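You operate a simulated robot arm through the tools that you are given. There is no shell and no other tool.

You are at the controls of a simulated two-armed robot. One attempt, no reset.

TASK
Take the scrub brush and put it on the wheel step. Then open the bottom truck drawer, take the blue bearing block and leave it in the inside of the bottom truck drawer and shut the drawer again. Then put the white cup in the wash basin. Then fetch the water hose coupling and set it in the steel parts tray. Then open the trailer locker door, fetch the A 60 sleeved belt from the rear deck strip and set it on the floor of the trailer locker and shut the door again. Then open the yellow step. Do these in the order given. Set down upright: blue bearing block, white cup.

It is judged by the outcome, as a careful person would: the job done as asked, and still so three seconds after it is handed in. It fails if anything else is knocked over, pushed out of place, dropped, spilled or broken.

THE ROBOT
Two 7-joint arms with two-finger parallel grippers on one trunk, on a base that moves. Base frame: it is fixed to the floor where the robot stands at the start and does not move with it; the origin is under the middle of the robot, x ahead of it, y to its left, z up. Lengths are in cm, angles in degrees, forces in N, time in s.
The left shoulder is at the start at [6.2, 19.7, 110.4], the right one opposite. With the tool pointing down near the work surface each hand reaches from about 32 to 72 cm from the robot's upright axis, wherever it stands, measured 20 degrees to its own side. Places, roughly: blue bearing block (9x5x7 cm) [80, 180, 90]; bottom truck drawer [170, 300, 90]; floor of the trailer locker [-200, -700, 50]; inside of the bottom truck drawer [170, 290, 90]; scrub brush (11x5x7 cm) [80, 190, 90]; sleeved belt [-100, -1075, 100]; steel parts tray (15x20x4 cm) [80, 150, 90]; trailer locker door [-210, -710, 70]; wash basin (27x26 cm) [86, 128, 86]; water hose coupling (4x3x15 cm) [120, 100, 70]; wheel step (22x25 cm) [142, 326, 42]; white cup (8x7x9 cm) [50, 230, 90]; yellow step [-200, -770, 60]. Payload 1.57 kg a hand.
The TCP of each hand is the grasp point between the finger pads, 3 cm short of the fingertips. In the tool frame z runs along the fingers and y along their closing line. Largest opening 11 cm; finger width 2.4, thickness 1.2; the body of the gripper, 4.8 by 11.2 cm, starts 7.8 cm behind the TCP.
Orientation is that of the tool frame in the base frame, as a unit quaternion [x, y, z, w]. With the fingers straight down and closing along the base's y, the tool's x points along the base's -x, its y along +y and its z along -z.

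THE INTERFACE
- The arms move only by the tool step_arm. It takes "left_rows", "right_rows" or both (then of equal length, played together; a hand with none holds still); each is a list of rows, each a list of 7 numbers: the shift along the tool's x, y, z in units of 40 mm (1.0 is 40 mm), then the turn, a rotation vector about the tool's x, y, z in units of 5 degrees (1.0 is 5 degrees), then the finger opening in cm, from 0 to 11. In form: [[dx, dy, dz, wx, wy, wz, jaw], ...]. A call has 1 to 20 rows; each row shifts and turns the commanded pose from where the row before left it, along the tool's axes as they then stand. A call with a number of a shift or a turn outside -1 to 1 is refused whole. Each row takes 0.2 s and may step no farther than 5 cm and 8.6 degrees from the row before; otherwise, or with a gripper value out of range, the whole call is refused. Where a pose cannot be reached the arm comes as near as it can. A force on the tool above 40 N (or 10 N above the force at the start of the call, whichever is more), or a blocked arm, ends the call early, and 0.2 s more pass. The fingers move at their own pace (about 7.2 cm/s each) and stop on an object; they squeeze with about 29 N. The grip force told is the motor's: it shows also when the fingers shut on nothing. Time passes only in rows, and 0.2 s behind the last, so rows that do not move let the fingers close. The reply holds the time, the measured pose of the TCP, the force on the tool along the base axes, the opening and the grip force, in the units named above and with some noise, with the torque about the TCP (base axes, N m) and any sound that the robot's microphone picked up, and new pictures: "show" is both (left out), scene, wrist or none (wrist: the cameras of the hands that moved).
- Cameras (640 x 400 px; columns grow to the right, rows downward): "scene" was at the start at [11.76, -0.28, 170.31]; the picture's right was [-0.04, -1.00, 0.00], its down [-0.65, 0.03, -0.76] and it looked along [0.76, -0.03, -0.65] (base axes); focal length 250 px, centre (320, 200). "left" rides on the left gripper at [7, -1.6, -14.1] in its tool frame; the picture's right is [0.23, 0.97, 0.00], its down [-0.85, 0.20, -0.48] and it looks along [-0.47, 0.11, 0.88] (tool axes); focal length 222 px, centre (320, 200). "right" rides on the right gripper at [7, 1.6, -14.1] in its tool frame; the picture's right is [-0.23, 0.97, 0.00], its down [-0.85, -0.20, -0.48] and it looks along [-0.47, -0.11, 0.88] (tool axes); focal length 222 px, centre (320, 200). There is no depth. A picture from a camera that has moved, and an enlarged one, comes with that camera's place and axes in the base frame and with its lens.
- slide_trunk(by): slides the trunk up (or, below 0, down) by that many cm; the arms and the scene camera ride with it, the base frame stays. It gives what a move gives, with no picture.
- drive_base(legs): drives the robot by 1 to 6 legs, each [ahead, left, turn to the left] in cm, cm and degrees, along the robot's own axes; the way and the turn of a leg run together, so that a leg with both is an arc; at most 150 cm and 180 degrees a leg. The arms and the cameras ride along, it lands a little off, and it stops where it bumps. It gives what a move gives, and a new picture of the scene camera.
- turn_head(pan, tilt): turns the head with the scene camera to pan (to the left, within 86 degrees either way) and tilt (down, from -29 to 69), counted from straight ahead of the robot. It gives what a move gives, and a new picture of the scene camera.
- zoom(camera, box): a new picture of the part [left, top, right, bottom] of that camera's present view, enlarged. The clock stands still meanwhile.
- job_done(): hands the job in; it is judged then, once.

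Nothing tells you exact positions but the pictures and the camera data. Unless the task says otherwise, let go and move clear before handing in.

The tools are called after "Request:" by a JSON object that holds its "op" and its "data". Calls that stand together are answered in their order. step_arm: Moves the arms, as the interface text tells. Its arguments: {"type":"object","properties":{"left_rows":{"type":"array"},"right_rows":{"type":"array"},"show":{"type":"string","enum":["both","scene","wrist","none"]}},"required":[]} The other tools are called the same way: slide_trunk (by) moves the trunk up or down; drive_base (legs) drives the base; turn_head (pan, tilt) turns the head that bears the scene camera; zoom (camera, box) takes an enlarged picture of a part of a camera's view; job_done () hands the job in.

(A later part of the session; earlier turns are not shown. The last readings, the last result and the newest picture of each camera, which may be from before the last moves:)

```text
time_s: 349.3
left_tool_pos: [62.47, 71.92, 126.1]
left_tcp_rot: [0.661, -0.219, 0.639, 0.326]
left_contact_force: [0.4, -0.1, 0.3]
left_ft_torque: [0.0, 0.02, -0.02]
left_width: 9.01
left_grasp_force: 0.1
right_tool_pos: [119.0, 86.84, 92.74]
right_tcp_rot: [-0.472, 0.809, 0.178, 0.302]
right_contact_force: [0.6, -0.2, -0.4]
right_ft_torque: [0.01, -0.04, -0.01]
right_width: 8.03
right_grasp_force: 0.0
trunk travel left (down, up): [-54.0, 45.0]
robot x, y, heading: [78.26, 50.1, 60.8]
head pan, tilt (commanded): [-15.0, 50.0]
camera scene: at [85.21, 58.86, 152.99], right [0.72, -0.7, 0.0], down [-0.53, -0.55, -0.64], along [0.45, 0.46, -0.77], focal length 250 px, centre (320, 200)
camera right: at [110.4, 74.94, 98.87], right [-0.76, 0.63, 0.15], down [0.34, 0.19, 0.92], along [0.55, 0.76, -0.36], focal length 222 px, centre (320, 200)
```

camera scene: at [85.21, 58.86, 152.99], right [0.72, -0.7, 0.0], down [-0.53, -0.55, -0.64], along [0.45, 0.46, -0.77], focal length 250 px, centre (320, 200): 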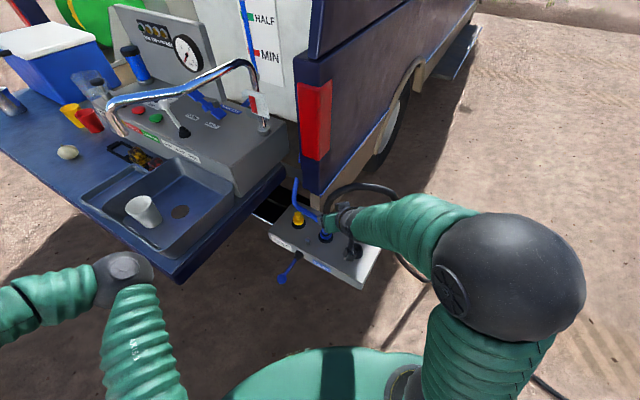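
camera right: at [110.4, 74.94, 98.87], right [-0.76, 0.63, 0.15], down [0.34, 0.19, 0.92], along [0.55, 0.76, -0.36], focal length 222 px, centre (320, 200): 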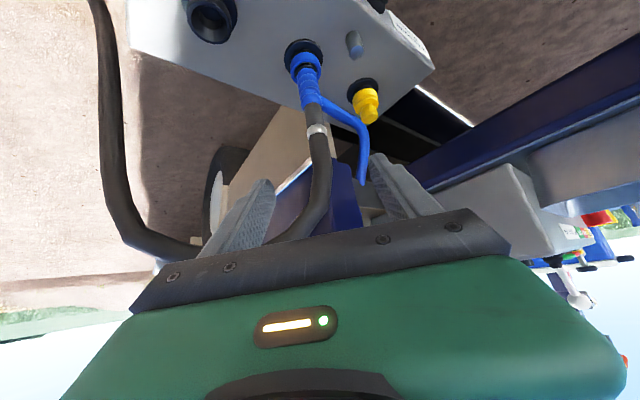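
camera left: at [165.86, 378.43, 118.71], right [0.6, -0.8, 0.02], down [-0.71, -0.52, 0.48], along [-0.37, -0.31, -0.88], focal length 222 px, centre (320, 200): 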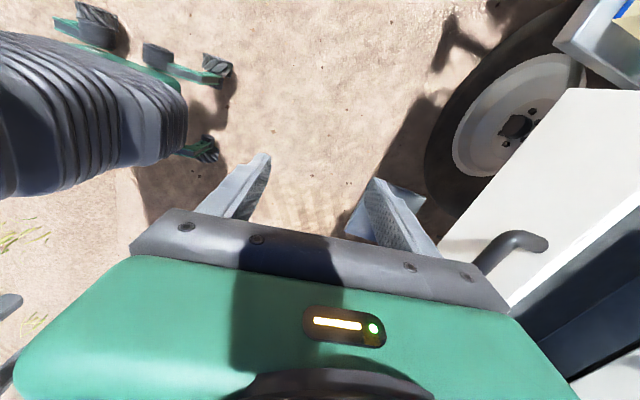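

The coupling axis is near [123.5, 94.3]. I lower the pitched hand just behind it to grip height.

Request:
{"op": "step_arm", "data": {"right_rows": [[0.3, 0, 0.35, 0, 0, 0, 8], [0.49, 0, 0.57, 0, 0, 0, 8], [0.49, 0, 0.57, 0, 0, 0, 8], [0.49, 0, 0.57, 0, 0, 0, 8], [0.49, 0, 0.57, 0, 0, 0, 8], [0.49, 0, 0.57, 0, 0, 0, 8], [0.15, 0, 0.17, 0, 0, 0, 8]]}}

```text
time_s: 350.9
left_tool_pos: [62.47, 71.87, 125.94]
left_tcp_rot: [0.662, -0.218, 0.639, 0.325]
left_contact_force: [0.5, -0.9, 0.1]
left_ft_torque: [-0.03, 0.0, 0.01]
left_width: 9.0
left_grasp_force: 0.1
right_tool_pos: [118.83, 86.93, 74.97]
right_tcp_rot: [-0.472, 0.809, 0.178, 0.302]
right_contact_force: [-0.1, 0.2, 0.5]
right_ft_torque: [0.0, 0.0, 0.04]
right_width: 8.0
right_grasp_force: 0.1
trunk travel left (down, up): [-54.0, 45.0]
robot x, y, heading: [78.03, 50.76, 60.8]
head pan, tilt (commanded): [-15.0, 50.0]
camera scene: at [85.25, 58.9, 152.99], right [0.72, -0.7, 0.0], down [-0.53, -0.55, -0.64], along [0.45, 0.46, -0.77], focal length 250 px, centre (320, 200)
camera right: at [110.25, 74.98, 81.1], right [-0.76, 0.63, 0.15], down [0.34, 0.19, 0.92], along [0.55, 0.76, -0.36], focal length 222 px, centre (320, 200)
```

scene: 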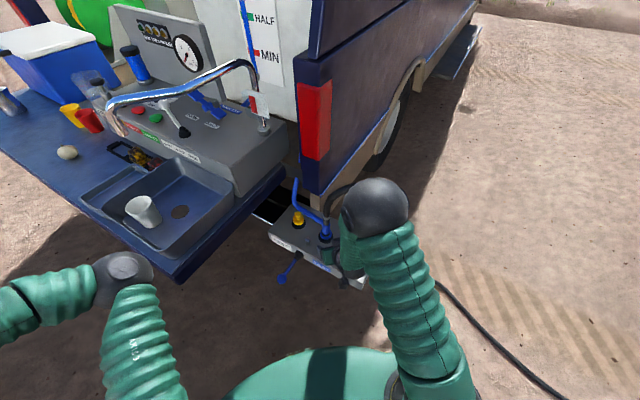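
right: 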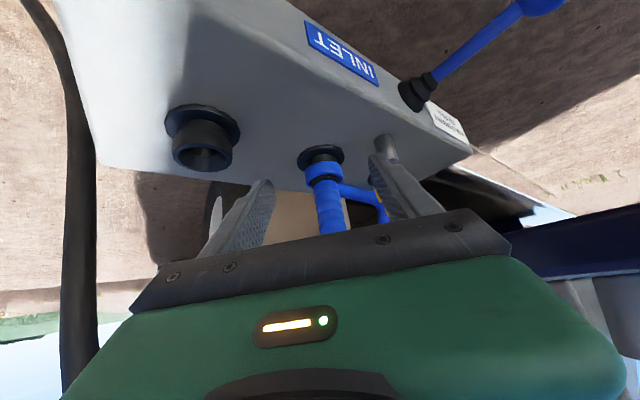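

Lateral alignment is right. I move forward so the fingers straddle the blue coupling.

Request:
{"op": "step_arm", "data": {"right_rows": [[-0.4, 0, 0.347, 0, 0, 0, 8], [-0.516, 0, 0.448, 0, 0, 0, 8], [-0.4, 0, 0.347, 0, 0, 0, 8], [-0.23, 0, 0.2, 0, 0, 0, 8], [0, 0, 0, 0, 0, 0, 8]]}}

```text
time_s: 352.1
left_tool_pos: [62.38, 71.8, 126.03]
left_tcp_rot: [0.662, -0.218, 0.639, 0.325]
left_contact_force: [-0.5, -0.7, -0.5]
left_ft_torque: [0.04, -0.01, -0.04]
left_width: 9.01
left_grasp_force: 0.1
right_tool_pos: [122.8, 94.14, 74.99]
right_tcp_rot: [-0.472, 0.809, 0.179, 0.302]
right_contact_force: [0.0, 0.0, -0.2]
right_ft_torque: [0.02, 0.0, -0.01]
right_width: 7.99
right_grasp_force: 0.1
trunk travel left (down, up): [-54.0, 45.0]
robot x, y, heading: [78.0, 50.19, 61.0]
head pan, tilt (commanded): [-15.0, 50.0]
camera scene: at [85.25, 58.91, 152.98], right [0.72, -0.7, 0.0], down [-0.53, -0.55, -0.64], along [0.45, 0.46, -0.77], focal length 250 px, centre (320, 200)
camera right: at [114.37, 82.21, 81.02], right [-0.76, 0.63, 0.15], down [0.34, 0.19, 0.92], along [0.55, 0.76, -0.36], focal length 222 px, centre (320, 200)
```

scene: 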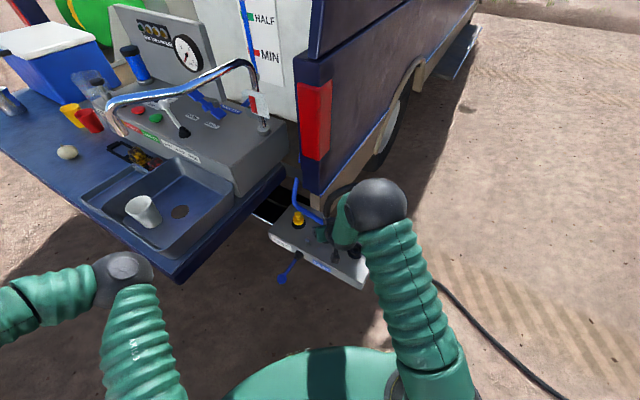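
right: 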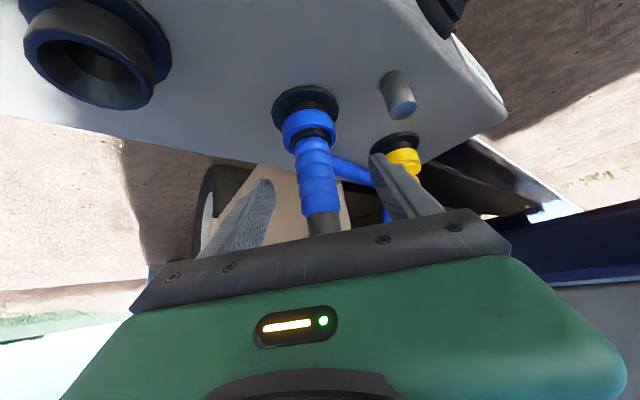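

The coupling is between the pads. I close the grip.

Request:
{"op": "step_arm", "data": {"right_rows": [[0, 0, 0, 0, 0, 0, 5], [0, 0, 0, 0, 0, 0, 2], [0, 0, 0, 0, 0, 0, 1], [0, 0, 0, 0, 0, 0, 1], [0, 0, 0, 0, 0, 0, 1]], "show": "wrist"}}

```text
time_s: 353.3
left_tool_pos: [62.56, 71.77, 126.05]
left_tcp_rot: [0.662, -0.219, 0.639, 0.326]
left_contact_force: [0.8, 0.2, 0.0]
left_ft_torque: [0.02, -0.03, -0.01]
left_width: 8.99
left_grasp_force: 0.0
right_tool_pos: [123.05, 94.09, 74.88]
right_tcp_rot: [-0.472, 0.809, 0.178, 0.301]
right_contact_force: [5.2, -2.8, -0.5]
right_ft_torque: [-0.39, -0.82, -0.34]
right_width: 2.95
right_grasp_force: 29.1
trunk travel left (down, up): [-54.0, 45.0]
robot x, y, heading: [77.98, 50.26, 60.8]
head pan, tilt (commanded): [-15.0, 50.0]
camera right: at [114.44, 82.19, 81.0], right [-0.76, 0.63, 0.15], down [0.34, 0.19, 0.92], along [0.55, 0.75, -0.36], focal length 222 px, centre (320, 200)
```

right: 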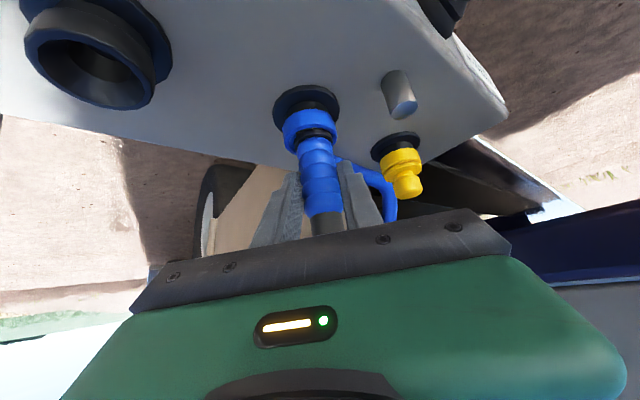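

Coupling gripped (2.95 cm). I pull it straight up in small steps.

Request:
{"op": "step_arm", "data": {"right_rows": [[-0.05, 0, -0.06, 0, 0, 0, 1], [-0.08, 0, -0.09, 0, 0, 0, 1], [-0.08, 0, -0.09, 0, 0, 0, 1], [-0.08, 0, -0.09, 0, 0, 0, 1], [-0.08, 0, -0.09, 0, 0, 0, 1], [-0.08, 0, -0.09, 0, 0, 0, 1], [-0.08, 0, -0.09, 0, 0, 0, 1]]}}

```text
time_s: 354.9
left_tool_pos: [62.5, 71.84, 126.05]
left_tcp_rot: [0.662, -0.219, 0.639, 0.325]
left_contact_force: [0.9, -0.7, 0.2]
left_ft_torque: [0.02, 0.02, -0.01]
left_width: 8.99
left_grasp_force: 0.1
right_tool_pos: [122.91, 94.24, 78.13]
right_tcp_rot: [-0.472, 0.809, 0.179, 0.302]
right_contact_force: [0.5, 0.0, -2.8]
right_ft_torque: [-0.06, 0.0, -0.02]
right_width: 2.74
right_grasp_force: 29.3
trunk travel left (down, up): [-54.0, 45.0]
robot x, y, heading: [77.85, 50.26, 60.9]
head pan, tilt (commanded): [-15.0, 50.0]
camera scene: at [85.28, 58.94, 152.98], right [0.72, -0.7, 0.0], down [-0.53, -0.55, -0.64], along [0.45, 0.46, -0.77], focal length 250 px, centre (320, 200)
camera right: at [114.31, 82.3, 84.31], right [-0.76, 0.63, 0.15], down [0.34, 0.19, 0.92], along [0.55, 0.76, -0.36], focal length 222 px, centre (320, 200)
```

scene: 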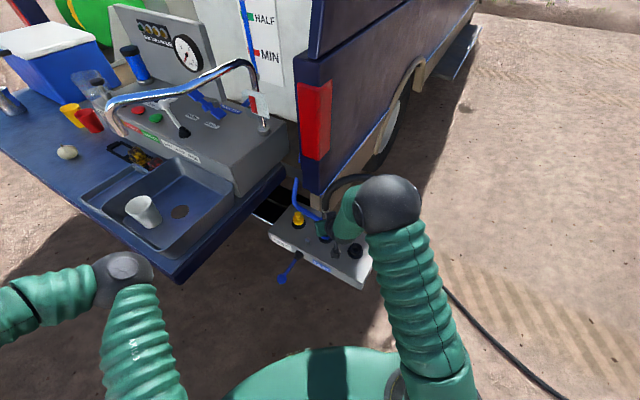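
right: 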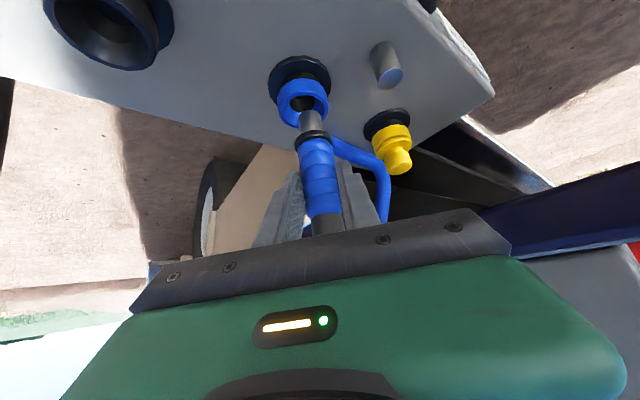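

It's unplugging: the grey spigot is leaving the blue socket. I continue up.

Request:
{"op": "step_arm", "data": {"right_rows": [[-0.16, 0, -0.19, 0, 0, 0, 1], [-0.2, 0, -0.23, 0, 0, 0, 1], [-0.25, 0, -0.28, 0, 0, 0, 1], [-0.25, 0, -0.28, 0, 0, 0, 1], [-0.25, 0, -0.28, 0, 0, 0, 1], [-0.25, 0, -0.28, 0, 0, 0, 1], [-0.25, 0, -0.28, 0, 0, 0, 1], [-0.25, 0, -0.28, 0, 0, 0, 1]]}}

```text
time_s: 356.7
left_tool_pos: [62.44, 71.92, 126.02]
left_tcp_rot: [0.662, -0.217, 0.639, 0.325]
left_contact_force: [0.3, 0.3, -0.2]
left_ft_torque: [-0.01, -0.02, 0.05]
left_width: 9.0
left_grasp_force: 0.0
right_tool_pos: [123.01, 94.25, 89.41]
right_tcp_rot: [-0.472, 0.809, 0.178, 0.301]
right_contact_force: [0.0, -0.8, -2.5]
right_ft_torque: [-0.05, 0.03, 0.0]
right_width: 2.7
right_grasp_force: 28.9
trunk travel left (down, up): [-54.0, 45.0]
robot x, y, heading: [78.47, 50.46, 60.6]
head pan, tilt (commanded): [-15.0, 50.0]
camera scene: at [85.25, 58.89, 152.98], right [0.72, -0.7, 0.0], down [-0.53, -0.55, -0.64], along [0.45, 0.46, -0.77], focal length 250 px, centre (320, 200)
camera right: at [114.39, 82.26, 95.58], right [-0.76, 0.63, 0.15], down [0.34, 0.19, 0.92], along [0.55, 0.76, -0.36], focal length 222 px, centre (320, 200)
```

scene: 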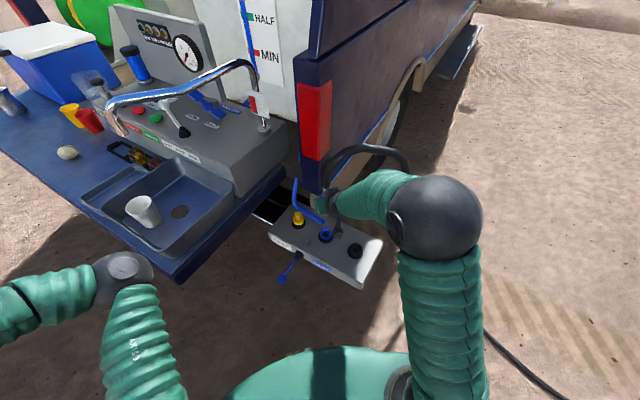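
right: 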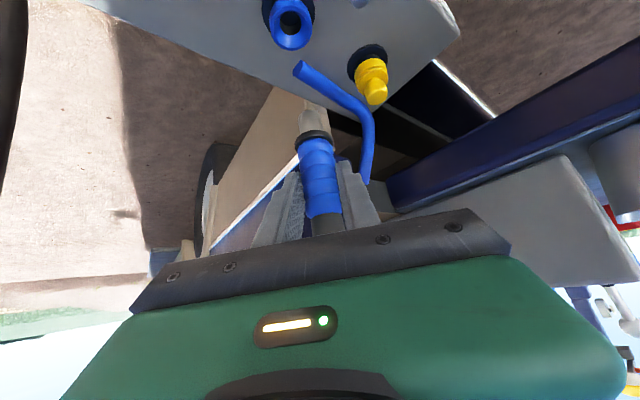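

The coupling is free, with its hose attached. I raise the trunk and back away, watching how the hose follows.

Request:
{"op": "slide_trunk", "data": {"by": 18}}

Request:
{"op": "drive_base", "data": {"legs": [[-35, 0, 0]]}}

Request:
{"op": "turn_head", "data": {"pan": -25, "tilt": 40}}

```text
time_s: 358.7
left_tool_pos: [62.5, 71.91, 144.06]
left_tcp_rot: [0.662, -0.218, 0.639, 0.326]
left_contact_force: [0.1, 0.0, -1.0]
left_ft_torque: [-0.04, -0.02, -0.01]
left_width: 9.02
left_grasp_force: 0.0
right_tool_pos: [123.07, 94.25, 107.42]
right_tcp_rot: [-0.472, 0.81, 0.178, 0.3]
right_contact_force: [1.6, 0.4, -2.1]
right_ft_torque: [-0.04, -0.01, -0.05]
right_width: 2.73
right_grasp_force: 28.9
trunk travel left (down, up): [-72.0, 27.0]
robot x, y, heading: [78.14, 50.18, 60.9]
head pan, tilt (commanded): [-15.0, 50.0]
```

```text
time_s: 361.0
left_tool_pos: [45.08, 40.57, 143.99]
left_tcp_rot: [0.662, -0.216, 0.639, 0.326]
left_contact_force: [0.1, -0.1, -0.1]
left_ft_torque: [0.0, 0.01, 0.01]
left_width: 9.03
left_grasp_force: 0.1
right_tool_pos: [105.32, 62.9, 107.36]
right_tcp_rot: [-0.474, 0.809, 0.178, 0.299]
right_contact_force: [0.0, -0.2, -2.3]
right_ft_torque: [-0.01, 0.02, 0.03]
right_width: 2.73
right_grasp_force: 28.8
trunk travel left (down, up): [-72.0, 27.0]
robot x, y, heading: [61.09, 19.07, 61.1]
head pan, tilt (commanded): [-15.0, 50.0]
camera scene: at [67.86, 27.69, 170.95], right [0.72, -0.69, 0.0], down [-0.53, -0.55, -0.64], along [0.45, 0.46, -0.77], focal length 250 px, centre (320, 200)
```

scene: 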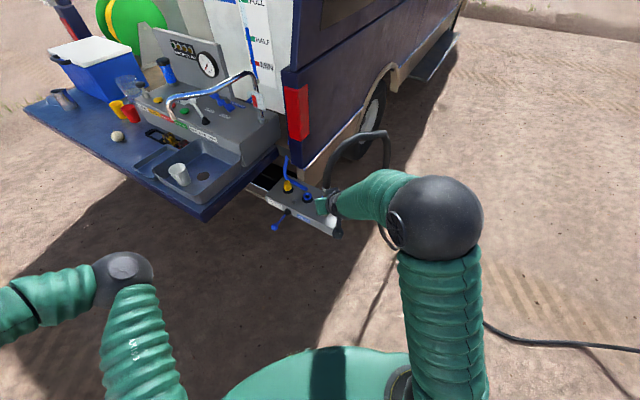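

```text
time_s: 361.7
left_tool_pos: [44.85, 40.09, 144.16]
left_tcp_rot: [0.662, -0.217, 0.639, 0.325]
left_contact_force: [0.3, 1.0, 0.4]
left_ft_torque: [-0.04, 0.03, -0.02]
left_width: 8.99
left_grasp_force: 0.1
right_tool_pos: [105.19, 62.64, 107.52]
right_tcp_rot: [-0.473, 0.808, 0.179, 0.302]
right_contact_force: [0.4, -0.6, -1.8]
right_ft_torque: [-0.04, 0.05, -0.02]
right_width: 2.72
right_grasp_force: 28.7
trunk travel left (down, up): [-72.0, 27.0]
robot x, y, heading: [60.55, 18.86, 61.0]
head pan, tilt (commanded): [-25.0, 40.0]
camera scene: at [69.24, 26.86, 172.39], right [0.59, -0.81, 0.0], down [-0.52, -0.38, -0.76], along [0.62, 0.45, -0.64], focal length 250 px, centre (320, 200)
```

scene: 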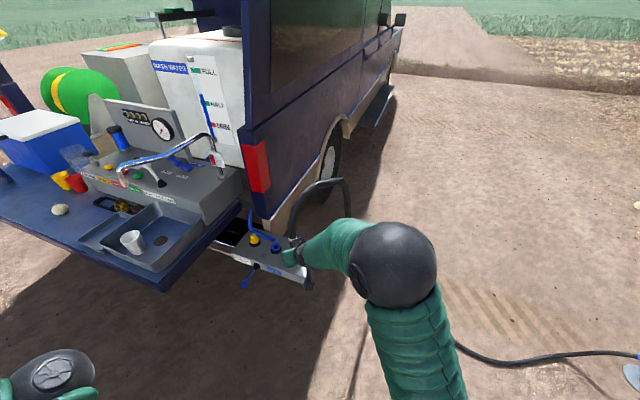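

The hose simply trails along without pulling. Here in free space I roll the hand so the coupling turns toward lying flat.

Request:
{"op": "step_arm", "data": {"right_rows": [[0, 0, 0, 0, 0, 0.7, 1], [0, 0, 0, 0, 0, 1, 1], [0, 0, 0, 0, 0, 1, 1], [0, 0, 0, 0, 0, 1, 1], [0, 0, 0, 0, 0, 1, 1], [0, 0, 0, 0, 0, 1, 1], [0, 0, 0, 0, 0, 1, 1], [0, 0, 0, 0, 0, 1, 1], [0, 0, 0, 0, 0, 1, 1], [0, 0, 0, 0, 0, 1, 1], [0, 0, 0, 0, 0, 1, 1], [0, 0, 0, 0, 0, 1, 1], [0, 0, 0, 0, 0, 1, 1], [0, 0, 0, 0, 0, 1, 1], [0, 0, 0, 0, 0, 1, 1]]}}

```text
time_s: 364.9
left_tool_pos: [44.88, 40.09, 144.05]
left_tcp_rot: [0.662, -0.218, 0.639, 0.325]
left_contact_force: [-0.1, -1.1, -0.3]
left_ft_torque: [0.03, 0.02, 0.01]
left_width: 9.0
left_grasp_force: 0.0
right_tool_pos: [105.24, 62.57, 107.51]
right_tcp_rot: [0.106, 0.931, 0.324, 0.134]
right_contact_force: [-0.4, -0.1, -2.4]
right_ft_torque: [-0.02, 0.03, -0.02]
right_width: 2.73
right_grasp_force: 29.0
trunk travel left (down, up): [-72.0, 27.0]
robot x, y, heading: [60.82, 18.84, 60.9]
head pan, tilt (commanded): [-25.0, 40.0]
camera scene: at [69.25, 26.86, 172.4], right [0.59, -0.81, 0.0], down [-0.52, -0.38, -0.76], along [0.62, 0.45, -0.64], focal length 250 px, centre (320, 200)
camera right: at [94.29, 57.66, 117.87], right [0.32, 0.68, 0.66], down [0.63, -0.67, 0.39], along [0.71, 0.29, -0.65], focal length 222 px, centre (320, 200)
```

scene: 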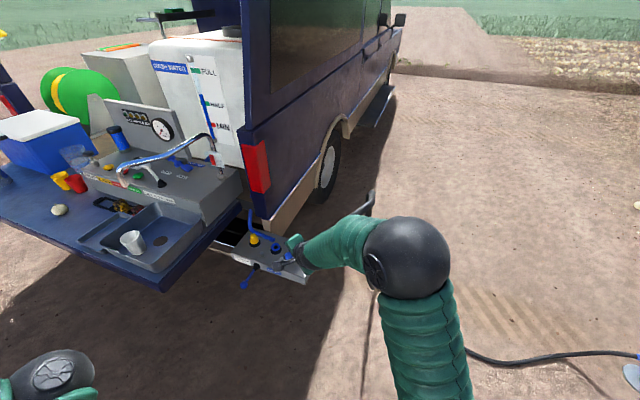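
right: 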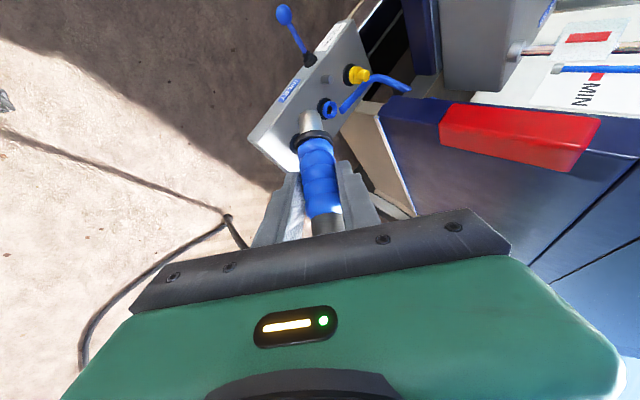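

Request:
{"op": "step_arm", "data": {"right_rows": [[0, 0, 0, 0, 0, 1, 1], [0, 0, 0, 0, 0, 1, 1], [0, 0, 0, 0, 0, 1, 1], [0, 0, 0, 0, 0, 1, 1], [0, 0, 0, 0, 0, 1, 1], [0, 0, 0, 0, 0, 1, 1], [0, 0, 0, 0, 0, 1, 1], [0, 0, 0, 0, 0, 1, 1], [0, 0, 0, 0, 0, 1, 1], [0, 0, 0, 0, 0, 1, 1], [0, 0, 0, 0, 0, 1, 1], [0, 0, 0, 0, 0, 1, 1], [0, 0, 0, 0, 0, 1, 1], [0, 0, 0, 0, 0, 1, 1]]}}

```text
time_s: 367.9
left_tool_pos: [44.86, 40.01, 144.11]
left_tcp_rot: [0.662, -0.217, 0.639, 0.325]
left_contact_force: [0.6, -0.8, 0.1]
left_ft_torque: [0.0, 0.01, 0.01]
left_width: 9.0
left_grasp_force: 0.1
right_tool_pos: [105.41, 62.66, 107.51]
right_tcp_rot: [0.62, 0.702, 0.342, -0.075]
right_contact_force: [-0.8, 0.0, -1.8]
right_ft_torque: [-0.02, -0.01, 0.03]
right_width: 2.74
right_grasp_force: 28.9
trunk travel left (down, up): [-72.0, 27.0]
robot x, y, heading: [60.27, 18.82, 60.9]
head pan, tilt (commanded): [-25.0, 40.0]
camera scene: at [69.28, 26.85, 172.4], right [0.59, -0.81, 0.0], down [-0.52, -0.38, -0.76], along [0.62, 0.45, -0.64], focal length 250 px, centre (320, 200)
camera right: at [100.74, 60.2, 122.56], right [0.95, -0.19, 0.26], down [-0.15, -0.97, -0.17], along [0.28, 0.12, -0.95], focal length 222 px, centre (320, 200)
```

scene: 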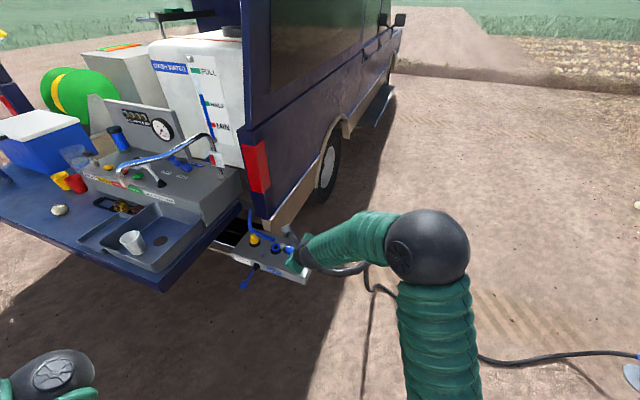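
right: 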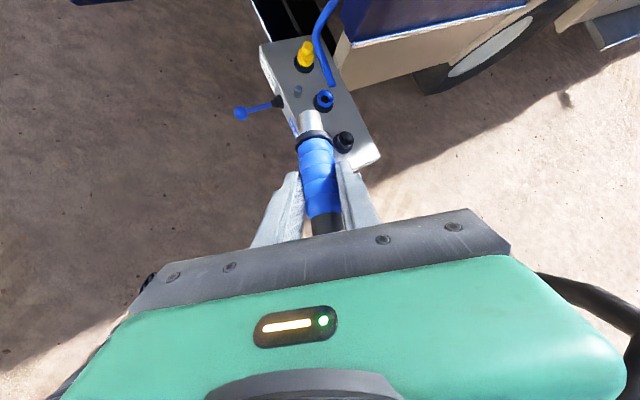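

The coupling now lies nearly horizontal in the hand (hose end pointing back toward me). I drive around behind the tailgate to the tray.

Request:
{"op": "drive_base", "data": {"legs": [[-15, 0, 0], [0, 0, -45.3], [-25, 0, 0], [0, 72, 0], [0, 72, 0]]}}

Request:
{"op": "turn_head", "data": {"pan": -15, "tilt": 40}}

```text
time_s: 379.9
left_tool_pos: [-4.97, 163.78, 144.13]
left_tcp_rot: [0.525, -0.46, 0.46, 0.549]
left_contact_force: [-0.4, 0.8, 0.6]
left_ft_torque: [0.01, -0.01, 0.04]
left_width: 9.0
left_grasp_force: 0.1
right_tool_pos: [53.14, 135.93, 107.49]
right_tcp_rot: [0.845, 0.404, 0.345, 0.063]
right_contact_force: [-0.2, 0.5, -2.7]
right_ft_torque: [-0.06, 0.03, 0.04]
right_width: 2.75
right_grasp_force: 28.7
trunk travel left (down, up): [-72.0, 27.0]
robot x, y, heading: [-9.29, 137.91, 14.7]
head pan, tilt (commanded): [-25.0, 40.0]
camera scene: at [2.46, 137.04, 172.39], right [-0.18, -0.98, 0.0], down [-0.63, 0.11, -0.76], along [0.75, -0.13, -0.65], focal length 250 px, centre (320, 200)
```

scene: 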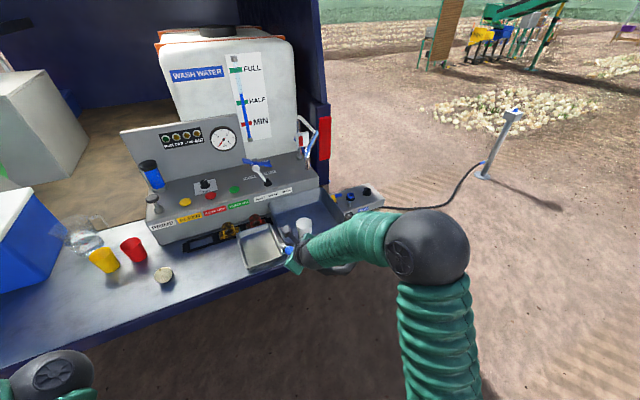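

```text
time_s: 380.6
left_tool_pos: [-5.14, 163.92, 144.13]
left_tcp_rot: [0.523, -0.461, 0.46, 0.549]
left_contact_force: [-0.4, 0.5, -0.9]
left_ft_torque: [0.0, 0.0, 0.01]
left_width: 8.99
left_grasp_force: 0.1
right_tool_pos: [53.02, 136.0, 107.62]
right_tcp_rot: [0.845, 0.404, 0.344, 0.065]
right_contact_force: [-0.4, 0.2, -2.6]
right_ft_torque: [-0.01, 0.01, 0.04]
right_width: 2.74
right_grasp_force: 29.2
trunk travel left (down, up): [-72.0, 27.0]
robot x, y, heading: [-9.43, 137.92, 14.7]
head pan, tilt (commanded): [-15.0, 40.0]
camera scene: at [2.56, 138.71, 172.39], right [0.0, -1.0, 0.0], down [-0.64, 0.0, -0.76], along [0.76, 0.0, -0.64], focal length 250 px, centre (320, 200)
```

scene: 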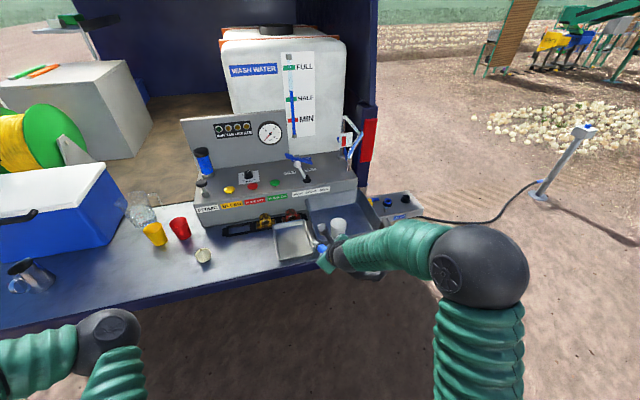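

Request:
{"op": "zoom", "data": {"camera": "scene", "box": [220, 180, 440, 300]}}

```text
2.91 times, centred on (330, 240) of scene
camera zoom: at [2.56, 138.71, 172.39], right [0.0, -1.0, 0.0], down [-0.64, 0.0, -0.76], along [0.76, 0.0, -0.64], focal length 727 px, centre (291, 84)
```

zoom: 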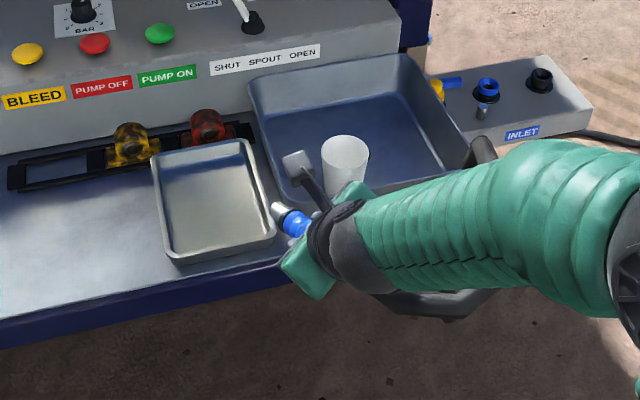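

The tray spans f≈103.5–124 behind the edge, centred at about [75.7, 150.1]. I drive so the coupling comes over it.

Request:
{"op": "drive_base", "data": {"legs": [[0, 8, 0], [25, 0, 0]]}}

Request:
{"op": "turn_head", "data": {"pan": -15, "tilt": 52}}

```text
time_s: 383.1
left_tool_pos: [15.54, 179.9, 143.87]
left_tcp_rot: [0.52, -0.459, 0.466, 0.549]
left_contact_force: [-0.6, -1.2, -0.9]
left_ft_torque: [-0.04, -0.01, 0.02]
left_width: 9.0
left_grasp_force: 0.1
right_tool_pos: [74.0, 151.75, 108.06]
right_tcp_rot: [0.843, 0.407, 0.344, 0.069]
right_contact_force: [-0.7, 0.8, -2.4]
right_ft_torque: [-0.07, 0.06, 0.0]
right_width: 2.76
right_grasp_force: 29.3
trunk travel left (down, up): [-72.0, 27.0]
robot x, y, heading: [12.13, 151.83, 14.9]
head pan, tilt (commanded): [-15.0, 40.0]
camera scene: at [22.81, 155.82, 172.43], right [0.0, -1.0, 0.02], down [-0.64, -0.01, -0.77], along [0.77, -0.01, -0.64], focal length 250 px, centre (320, 200)
```

scene: 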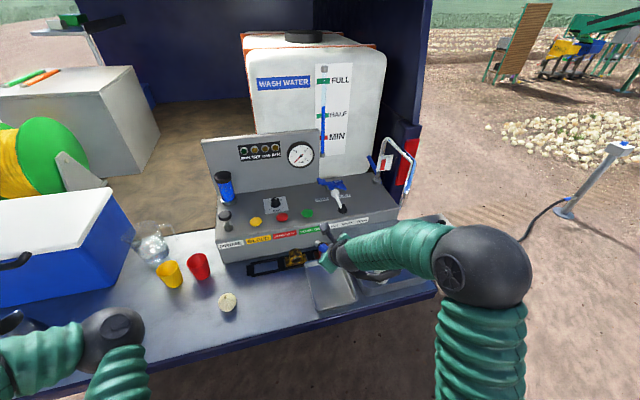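

```text
time_s: 383.8
left_tool_pos: [15.82, 179.7, 143.94]
left_tcp_rot: [0.521, -0.458, 0.464, 0.55]
left_contact_force: [0.0, 1.3, 0.1]
left_ft_torque: [0.02, -0.02, 0.04]
left_width: 8.99
left_grasp_force: 0.0
right_tool_pos: [74.22, 151.8, 107.89]
right_tcp_rot: [0.844, 0.407, 0.343, 0.067]
right_contact_force: [-0.7, 2.1, -1.0]
right_ft_torque: [-0.1, 0.02, -0.03]
right_width: 2.72
right_grasp_force: 29.0
trunk travel left (down, up): [-72.0, 27.0]
robot x, y, heading: [11.92, 152.97, 14.9]
head pan, tilt (commanded): [-15.0, 52.0]
camera scene: at [22.28, 155.78, 170.72], right [0.0, -1.0, 0.01], down [-0.79, -0.01, -0.62], along [0.62, -0.01, -0.79], focal length 250 px, centre (320, 200)
```

scene: 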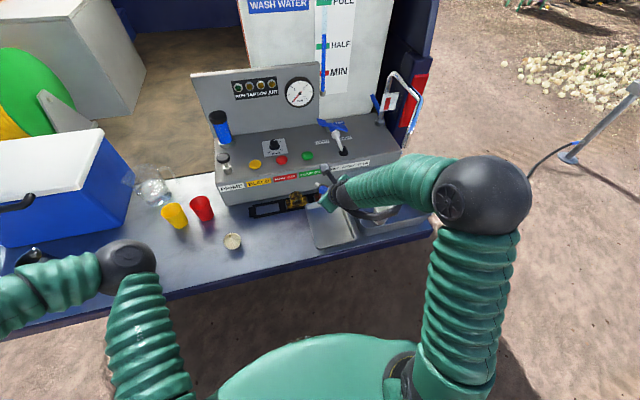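

Request:
{"op": "zoom", "data": {"camera": "scene", "box": [240, 130, 480, 290]}}

Request:
{"op": "step_arm", "data": {"right_rows": [[0, 0, 0, 0, 0, 0, 1]], "show": "wrist"}}

```text
2.50 times, centred on (360, 210) of scene
camera zoom: at [22.28, 155.78, 170.72], right [0.0, -1.0, 0.01], down [-0.79, -0.01, -0.62], along [0.62, -0.01, -0.79], focal length 624 px, centre (220, 175)
```

zoom: 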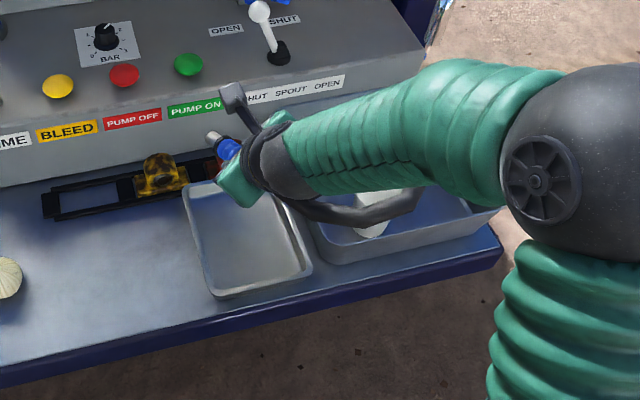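

```text
time_s: 384.2
left_tool_pos: [16.7, 175.96, 144.38]
left_tcp_rot: [0.529, -0.463, 0.458, 0.545]
left_contact_force: [-0.5, -1.5, 0.3]
left_ft_torque: [0.04, -0.01, -0.02]
left_width: 9.03
left_grasp_force: 0.0
right_tool_pos: [74.87, 148.78, 107.47]
right_tcp_rot: [0.846, 0.401, 0.346, 0.057]
right_contact_force: [-0.3, -1.2, -3.4]
right_ft_torque: [0.1, 0.04, 0.01]
right_width: 2.73
right_grasp_force: 28.4
trunk travel left (down, up): [-72.0, 27.0]
robot x, y, heading: [12.02, 152.27, 14.9]
head pan, tilt (commanded): [-15.0, 52.0]
camera right: at [69.97, 150.11, 122.5], right [0.52, -0.82, 0.24], down [-0.81, -0.57, -0.18], along [0.28, -0.1, -0.95], focal length 222 px, centre (320, 200)
```

right: 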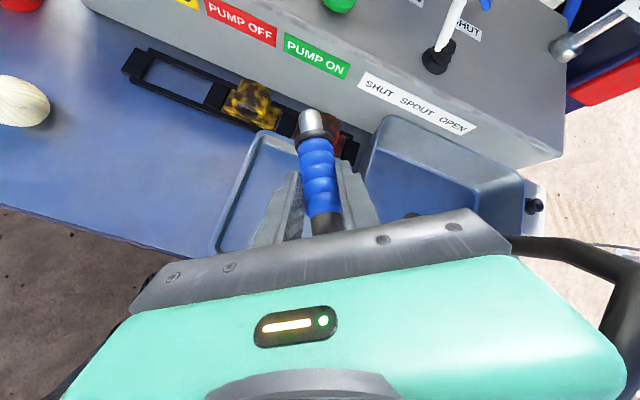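

The robot shifted ~3 cm by itself — perhaps the hose is getting taut. I check stability with a couple of hold rows.

Request:
{"op": "step_arm", "data": {"right_rows": [[0, 0, 0, 0, 0, 0, 1], [0, 0, 0, 0, 0, 0, 1], [0, 0, 0, 0, 0, 0, 1]], "show": "scene"}}

```text
time_s: 385.0
left_tool_pos: [16.52, 176.71, 144.38]
left_tcp_rot: [0.528, -0.462, 0.458, 0.546]
left_contact_force: [0.9, -1.2, -0.3]
left_ft_torque: [-0.03, 0.0, -0.01]
left_width: 9.0
left_grasp_force: 0.1
right_tool_pos: [74.69, 149.27, 107.5]
right_tcp_rot: [0.846, 0.401, 0.345, 0.059]
right_contact_force: [1.0, -0.5, -2.6]
right_ft_torque: [0.0, 0.06, 0.0]
right_width: 2.74
right_grasp_force: 28.3
trunk travel left (down, up): [-72.0, 27.0]
robot x, y, heading: [12.34, 152.19, 15.1]
head pan, tilt (commanded): [-15.0, 52.0]
camera scene: at [23.24, 151.99, 170.7], right [0.0, -1.0, -0.01], down [-0.79, 0.01, -0.61], along [0.61, 0.0, -0.79], focal length 250 px, centre (320, 200)
```

scene: 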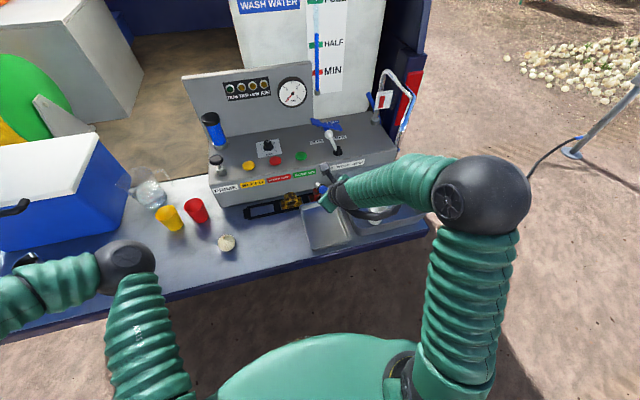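

Request:
{"op": "step_arm", "data": {"right_rows": [[0, 0, 0, 0, 0, 0, 1], [0, 0, 0, 0, 0, 0, 1], [0, 0, 0, 0, 0, 0, 1], [0, 0, 0, 0, 0, 0, 1], [0, 0, 0, 0, 0, 0, 1], [0, 0, 0, 0, 0, 0, 1], [0, 0, 0, 0, 0, 0, 1]], "show": "none"}}

Request:
{"op": "step_arm", "data": {"right_rows": [[0, 0, 0, 0, 0, 0, 1], [0, 0, 0, 0, 0, 0, 1]], "show": "wrist"}}

```text
time_s: 386.6
left_tool_pos: [16.36, 177.59, 144.31]
left_tcp_rot: [0.526, -0.461, 0.46, 0.547]
left_contact_force: [0.4, 0.0, -0.3]
left_ft_torque: [0.03, -0.02, -0.02]
left_width: 9.01
left_grasp_force: 0.0
right_tool_pos: [74.59, 149.96, 107.56]
right_tcp_rot: [0.846, 0.402, 0.346, 0.061]
right_contact_force: [0.1, -0.2, -3.1]
right_ft_torque: [-0.01, 0.07, 0.02]
right_width: 2.74
right_grasp_force: 29.0
trunk travel left (down, up): [-72.0, 27.0]
robot x, y, heading: [12.16, 152.22, 14.7]
head pan, tilt (commanded): [-15.0, 52.0]
```

```text
time_s: 387.2
left_tool_pos: [16.16, 178.02, 144.15]
left_tcp_rot: [0.526, -0.46, 0.461, 0.547]
left_contact_force: [0.4, -0.5, -0.3]
left_ft_torque: [-0.03, 0.01, -0.01]
left_width: 9.01
left_grasp_force: 0.1
right_tool_pos: [74.55, 150.33, 107.76]
right_tcp_rot: [0.845, 0.404, 0.346, 0.063]
right_contact_force: [-0.4, -0.3, -2.9]
right_ft_torque: [-0.03, 0.0, 0.01]
right_width: 2.73
right_grasp_force: 28.9
trunk travel left (down, up): [-72.0, 27.0]
robot x, y, heading: [11.98, 152.49, 15.1]
head pan, tilt (commanded): [-15.0, 52.0]
camera right: at [69.58, 151.82, 122.68], right [0.52, -0.81, 0.25], down [-0.8, -0.57, -0.17], along [0.28, -0.11, -0.95], focal length 222 px, centre (320, 200)
```

right: 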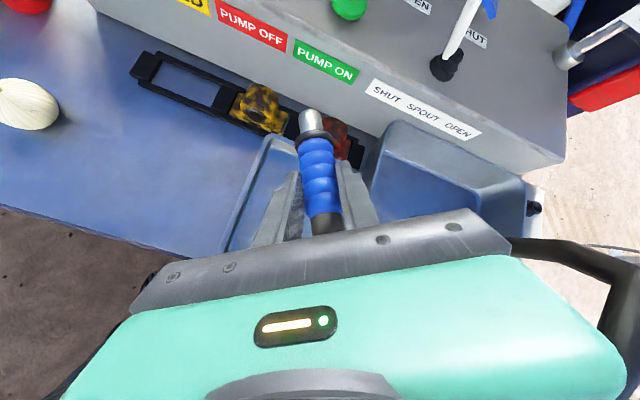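

Request:
{"op": "zoom", "data": {"camera": "scene", "box": [290, 140, 470, 270]}}

Request:
{"op": "turn_head", "data": {"pan": -45, "tilt": 45}}

```text
3.08 times, centred on (380, 205) of scene
camera zoom: at [22.85, 153.5, 170.71], right [0.0, -1.0, 0.0], down [-0.79, 0.0, -0.61], along [0.61, 0.0, -0.79], focal length 769 px, centre (135, 185)
```

zoom: 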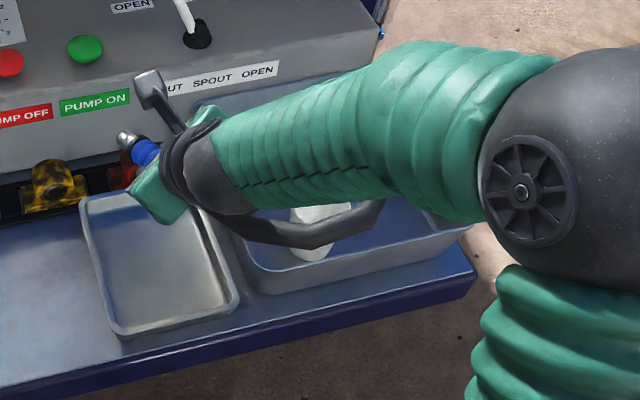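

```text
time_s: 388.1
left_tool_pos: [16.26, 177.75, 144.32]
left_tcp_rot: [0.525, -0.461, 0.46, 0.548]
left_contact_force: [0.1, -0.8, -0.2]
left_ft_torque: [0.01, -0.03, 0.01]
left_width: 9.0
left_grasp_force: 0.1
right_tool_pos: [74.45, 150.19, 107.64]
right_tcp_rot: [0.846, 0.403, 0.344, 0.062]
right_contact_force: [-0.1, 0.5, -1.9]
right_ft_torque: [-0.06, 0.05, 0.0]
right_width: 2.71
right_grasp_force: 28.7
trunk travel left (down, up): [-72.0, 27.0]
robot x, y, heading: [12.29, 152.22, 15.0]
head pan, tilt (commanded): [-45.0, 45.0]
camera scene: at [22.43, 149.24, 171.67], right [-0.5, -0.87, 0.0], down [-0.61, 0.35, -0.71], along [0.61, -0.35, -0.71], focal length 250 px, centre (320, 200)
```

scene: 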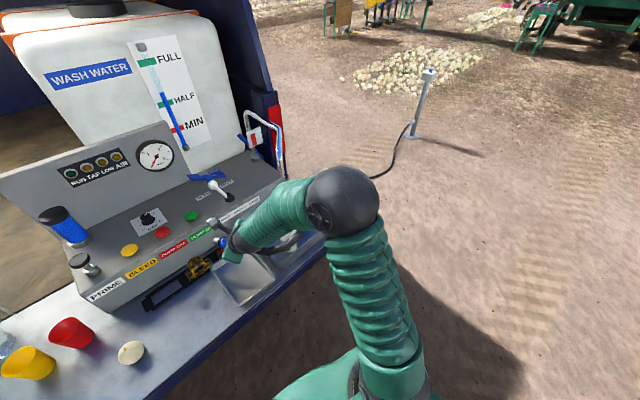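

Request:
{"op": "zoom", "data": {"camera": "right", "box": [400, 60, 640, 400]}}

Request:
{"op": "zoom", "data": {"camera": "scene", "box": [180, 130, 400, 330]}}

```text
1.18 times, centred on (520, 230) of right
camera zoom: at [69.63, 151.66, 122.66], right [0.52, -0.81, 0.25], down [-0.8, -0.57, -0.17], along [0.28, -0.11, -0.95], focal length 261 px, centre (85, 165)
```

zoom: 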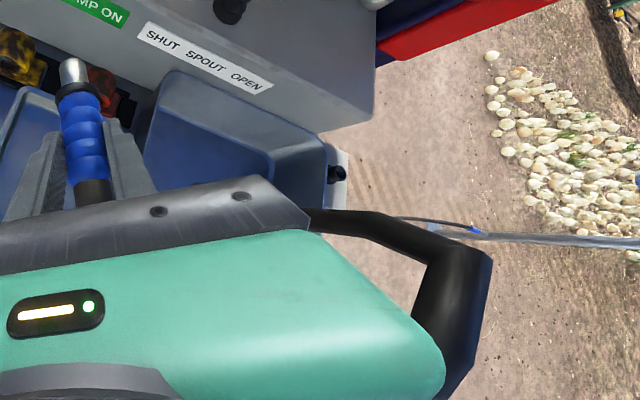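

```text
2.00 times, centred on (290, 230) of scene
camera zoom: at [22.43, 149.24, 171.67], right [-0.5, -0.87, 0.0], down [-0.61, 0.35, -0.71], along [0.61, -0.35, -0.71], focal length 500 px, centre (380, 140)
```

zoom: 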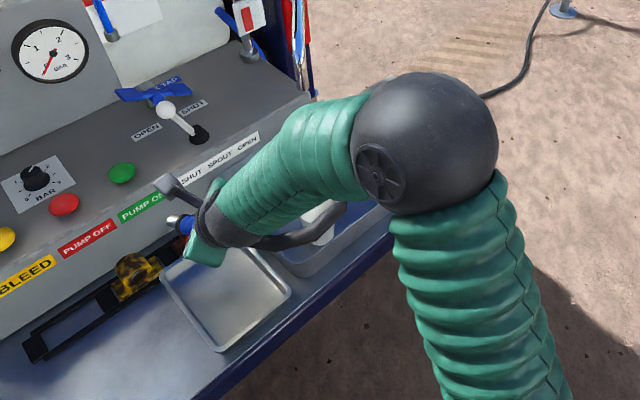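

The hose leaves back-right over the tailgate's rear edge, clear of the basin and cup. I lower the coupling toward the tray.

Request:
{"op": "step_arm", "data": {"right_rows": [[-0.2, -0.145, 0.28, 0, 0, 0, 1], [-0.398, -0.29, 0.565, 0, 0, 0, 1], [-0.398, -0.29, 0.565, 0, 0, 0, 1], [-0.398, -0.29, 0.565, 0, 0, 0, 1], [-0.2, -0.145, 0.28, 0, 0, 0, 1]]}}

```text
time_s: 389.3
left_tool_pos: [16.32, 177.75, 144.26]
left_tcp_rot: [0.526, -0.46, 0.461, 0.547]
left_contact_force: [-0.2, 0.2, -0.4]
left_ft_torque: [-0.01, 0.01, 0.0]
left_width: 9.0
left_grasp_force: 0.0
right_tool_pos: [74.67, 150.25, 95.77]
right_tcp_rot: [0.845, 0.403, 0.345, 0.062]
right_contact_force: [0.4, -1.0, -3.0]
right_ft_torque: [0.02, 0.02, -0.01]
right_width: 2.72
right_grasp_force: 29.0
trunk travel left (down, up): [-72.0, 27.0]
robot x, y, heading: [12.01, 152.34, 14.8]
head pan, tilt (commanded): [-45.0, 45.0]
camera scene: at [22.53, 149.19, 171.67], right [-0.5, -0.87, 0.0], down [-0.61, 0.35, -0.71], along [0.61, -0.35, -0.71], focal length 250 px, centre (320, 200)
camera right: at [69.71, 151.69, 110.83], right [0.52, -0.81, 0.25], down [-0.8, -0.57, -0.17], along [0.28, -0.11, -0.95], focal length 222 px, centre (320, 200)
```

scene: 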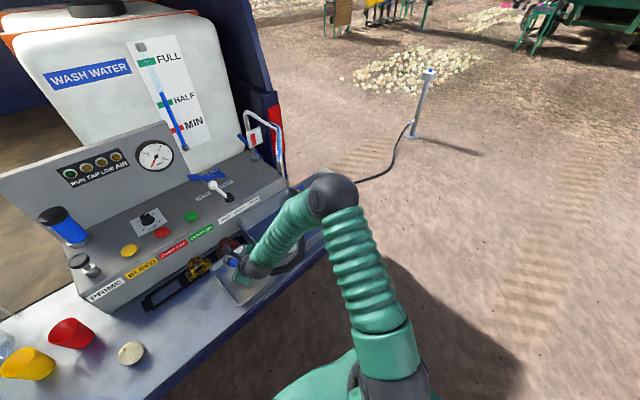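
right: 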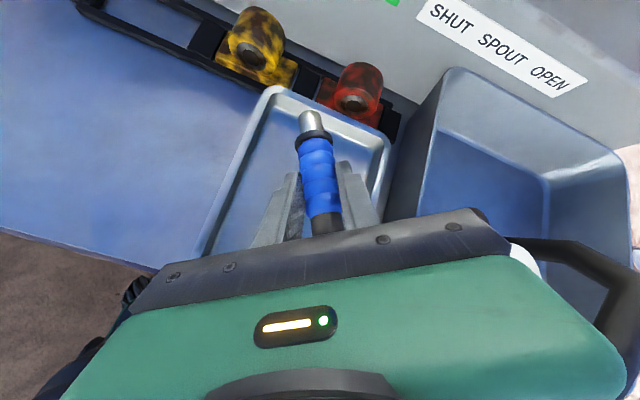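

I want to be sure where the hose runs relative to the cup, so I check the left wrist camera's view too.

Request:
{"op": "zoom", "data": {"camera": "left", "box": [0, 0, 640, 400]}}

Request:
{"op": "zoom", "data": {"camera": "scene", "box": [200, 150, 400, 300]}}

```text
1.00 times, centred on (320, 200) of left (not enlarged: the box is as wide or as high as the picture)
camera zoom: at [19.33, 191.87, 150.51], right [-0.93, 0.03, 0.37], down [-0.32, 0.47, -0.83], along [-0.2, -0.88, -0.42], focal length 222 px, centre (320, 200)
```

zoom: 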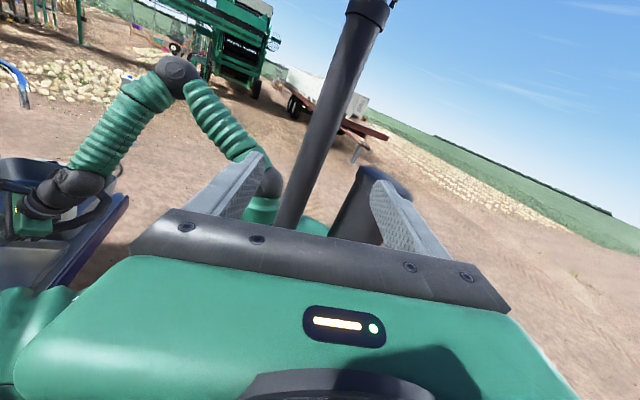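

```text
2.67 times, centred on (300, 225) of scene
camera zoom: at [22.53, 149.19, 171.67], right [-0.5, -0.87, 0.0], down [-0.61, 0.35, -0.71], along [0.61, -0.35, -0.71], focal length 666 px, centre (373, 133)
```

zoom: 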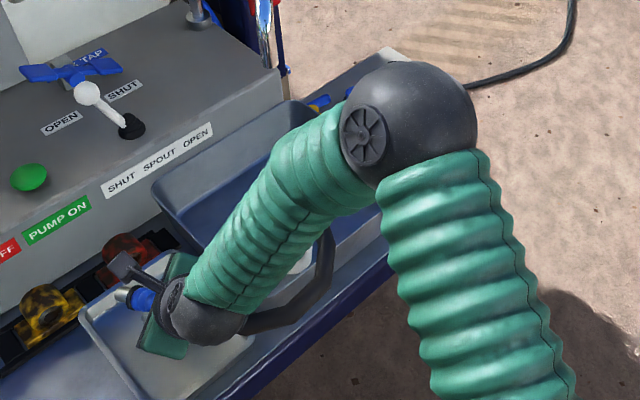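

Request:
{"op": "zoom", "data": {"camera": "left", "box": [0, 120, 180, 260]}}

```text
2.86 times, centred on (90, 190) of left
camera zoom: at [19.33, 191.87, 150.51], right [-0.93, 0.03, 0.37], down [-0.32, 0.47, -0.83], along [-0.2, -0.88, -0.42], focal length 635 px, centre (977, 229)
```

zoom: 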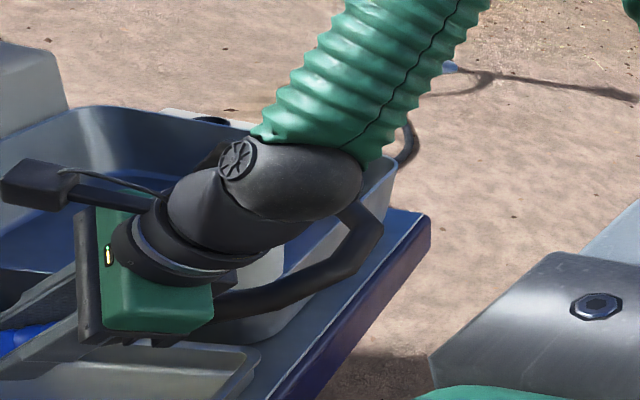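

The hose loops over the basin toward its far side, which could disturb the cup. I'll re-route it: raise, back off, go right, lower the hand so the hose drops behind the tailgate, then return.

Request:
{"op": "step_arm", "data": {"right_rows": [[0.3, 0.2, -0.4, 0, 0, 0, 1], [0.398, 0.29, -0.565, 0, 0, 0, 1], [0.398, 0.29, -0.565, 0, 0, 0, 1], [0.398, 0.29, -0.565, 0, 0, 0, 1], [0.3, 0.2, -0.4, 0, 0, 0, 1]], "show": "none"}}

Request:
{"op": "drive_base", "data": {"legs": [[-50, 0, 0], [0, -90, 0]]}}

Request:
{"op": "turn_head", "data": {"pan": -5, "tilt": 40}}

```text
time_s: 390.5
left_tool_pos: [16.22, 177.9, 144.16]
left_tcp_rot: [0.525, -0.461, 0.462, 0.546]
left_contact_force: [0.5, 0.0, 0.2]
left_ft_torque: [-0.01, -0.02, -0.01]
left_width: 9.0
left_grasp_force: 0.1
right_tool_pos: [74.26, 150.69, 109.08]
right_tcp_rot: [0.845, 0.402, 0.346, 0.063]
right_contact_force: [0.0, -0.4, -2.0]
right_ft_torque: [-0.03, 0.01, 0.02]
right_width: 2.72
right_grasp_force: 29.1
trunk travel left (down, up): [-72.0, 27.0]
robot x, y, heading: [12.13, 152.04, 15.1]
head pan, tilt (commanded): [-45.0, 45.0]
```

```text
time_s: 397.9
left_tool_pos: [-10.19, 78.5, 144.14]
left_tcp_rot: [0.521, -0.464, 0.458, 0.551]
left_contact_force: [-0.3, 0.5, -0.7]
left_ft_torque: [-0.01, -0.01, 0.0]
left_width: 8.98
left_grasp_force: 0.0
right_tool_pos: [47.94, 50.39, 109.14]
right_tcp_rot: [0.848, 0.399, 0.344, 0.066]
right_contact_force: [-0.4, -1.2, -3.0]
right_ft_torque: [-0.03, 0.06, 0.0]
right_width: 2.73
right_grasp_force: 29.1
trunk travel left (down, up): [-72.0, 27.0]
robot x, y, heading: [-14.64, 52.54, 14.5]
head pan, tilt (commanded): [-45.0, 45.0]
camera scene: at [-4.34, 49.93, 171.69], right [-0.51, -0.86, 0.0], down [-0.61, 0.36, -0.71], along [0.61, -0.36, -0.71], focal length 250 px, centre (320, 200)
```

scene: 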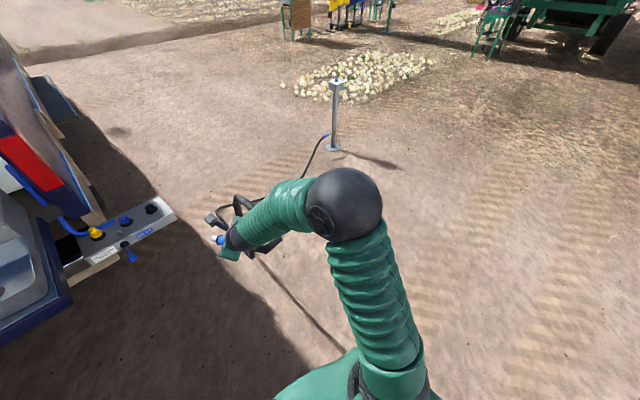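

```text
time_s: 398.9
left_tool_pos: [-10.19, 78.03, 144.24]
left_tcp_rot: [0.523, -0.464, 0.458, 0.549]
left_contact_force: [0.4, 0.9, -0.4]
left_ft_torque: [-0.01, 0.01, -0.01]
left_width: 9.0
left_grasp_force: 0.0
right_tool_pos: [47.78, 50.1, 109.13]
right_tcp_rot: [0.847, 0.398, 0.345, 0.064]
right_contact_force: [-0.1, -0.2, -3.1]
right_ft_torque: [0.01, 0.02, -0.01]
right_width: 2.71
right_grasp_force: 29.4
trunk travel left (down, up): [-72.0, 27.0]
robot x, y, heading: [-14.45, 52.71, 14.3]
head pan, tilt (commanded): [-5.0, 40.0]
camera scene: at [-2.83, 54.97, 172.39], right [0.16, -0.99, 0.0], down [-0.64, -0.1, -0.76], along [0.75, 0.12, -0.64], focal length 250 px, centre (320, 200)
```

scene: 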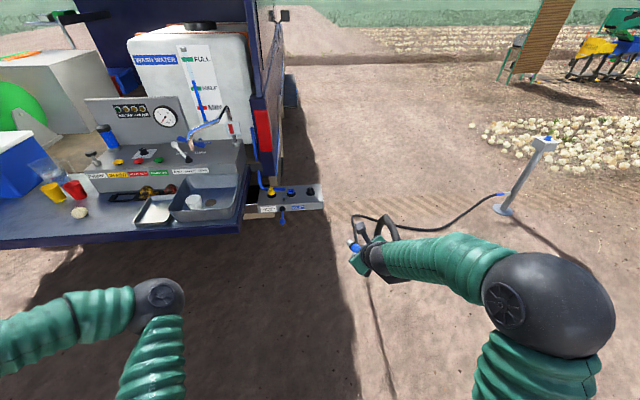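

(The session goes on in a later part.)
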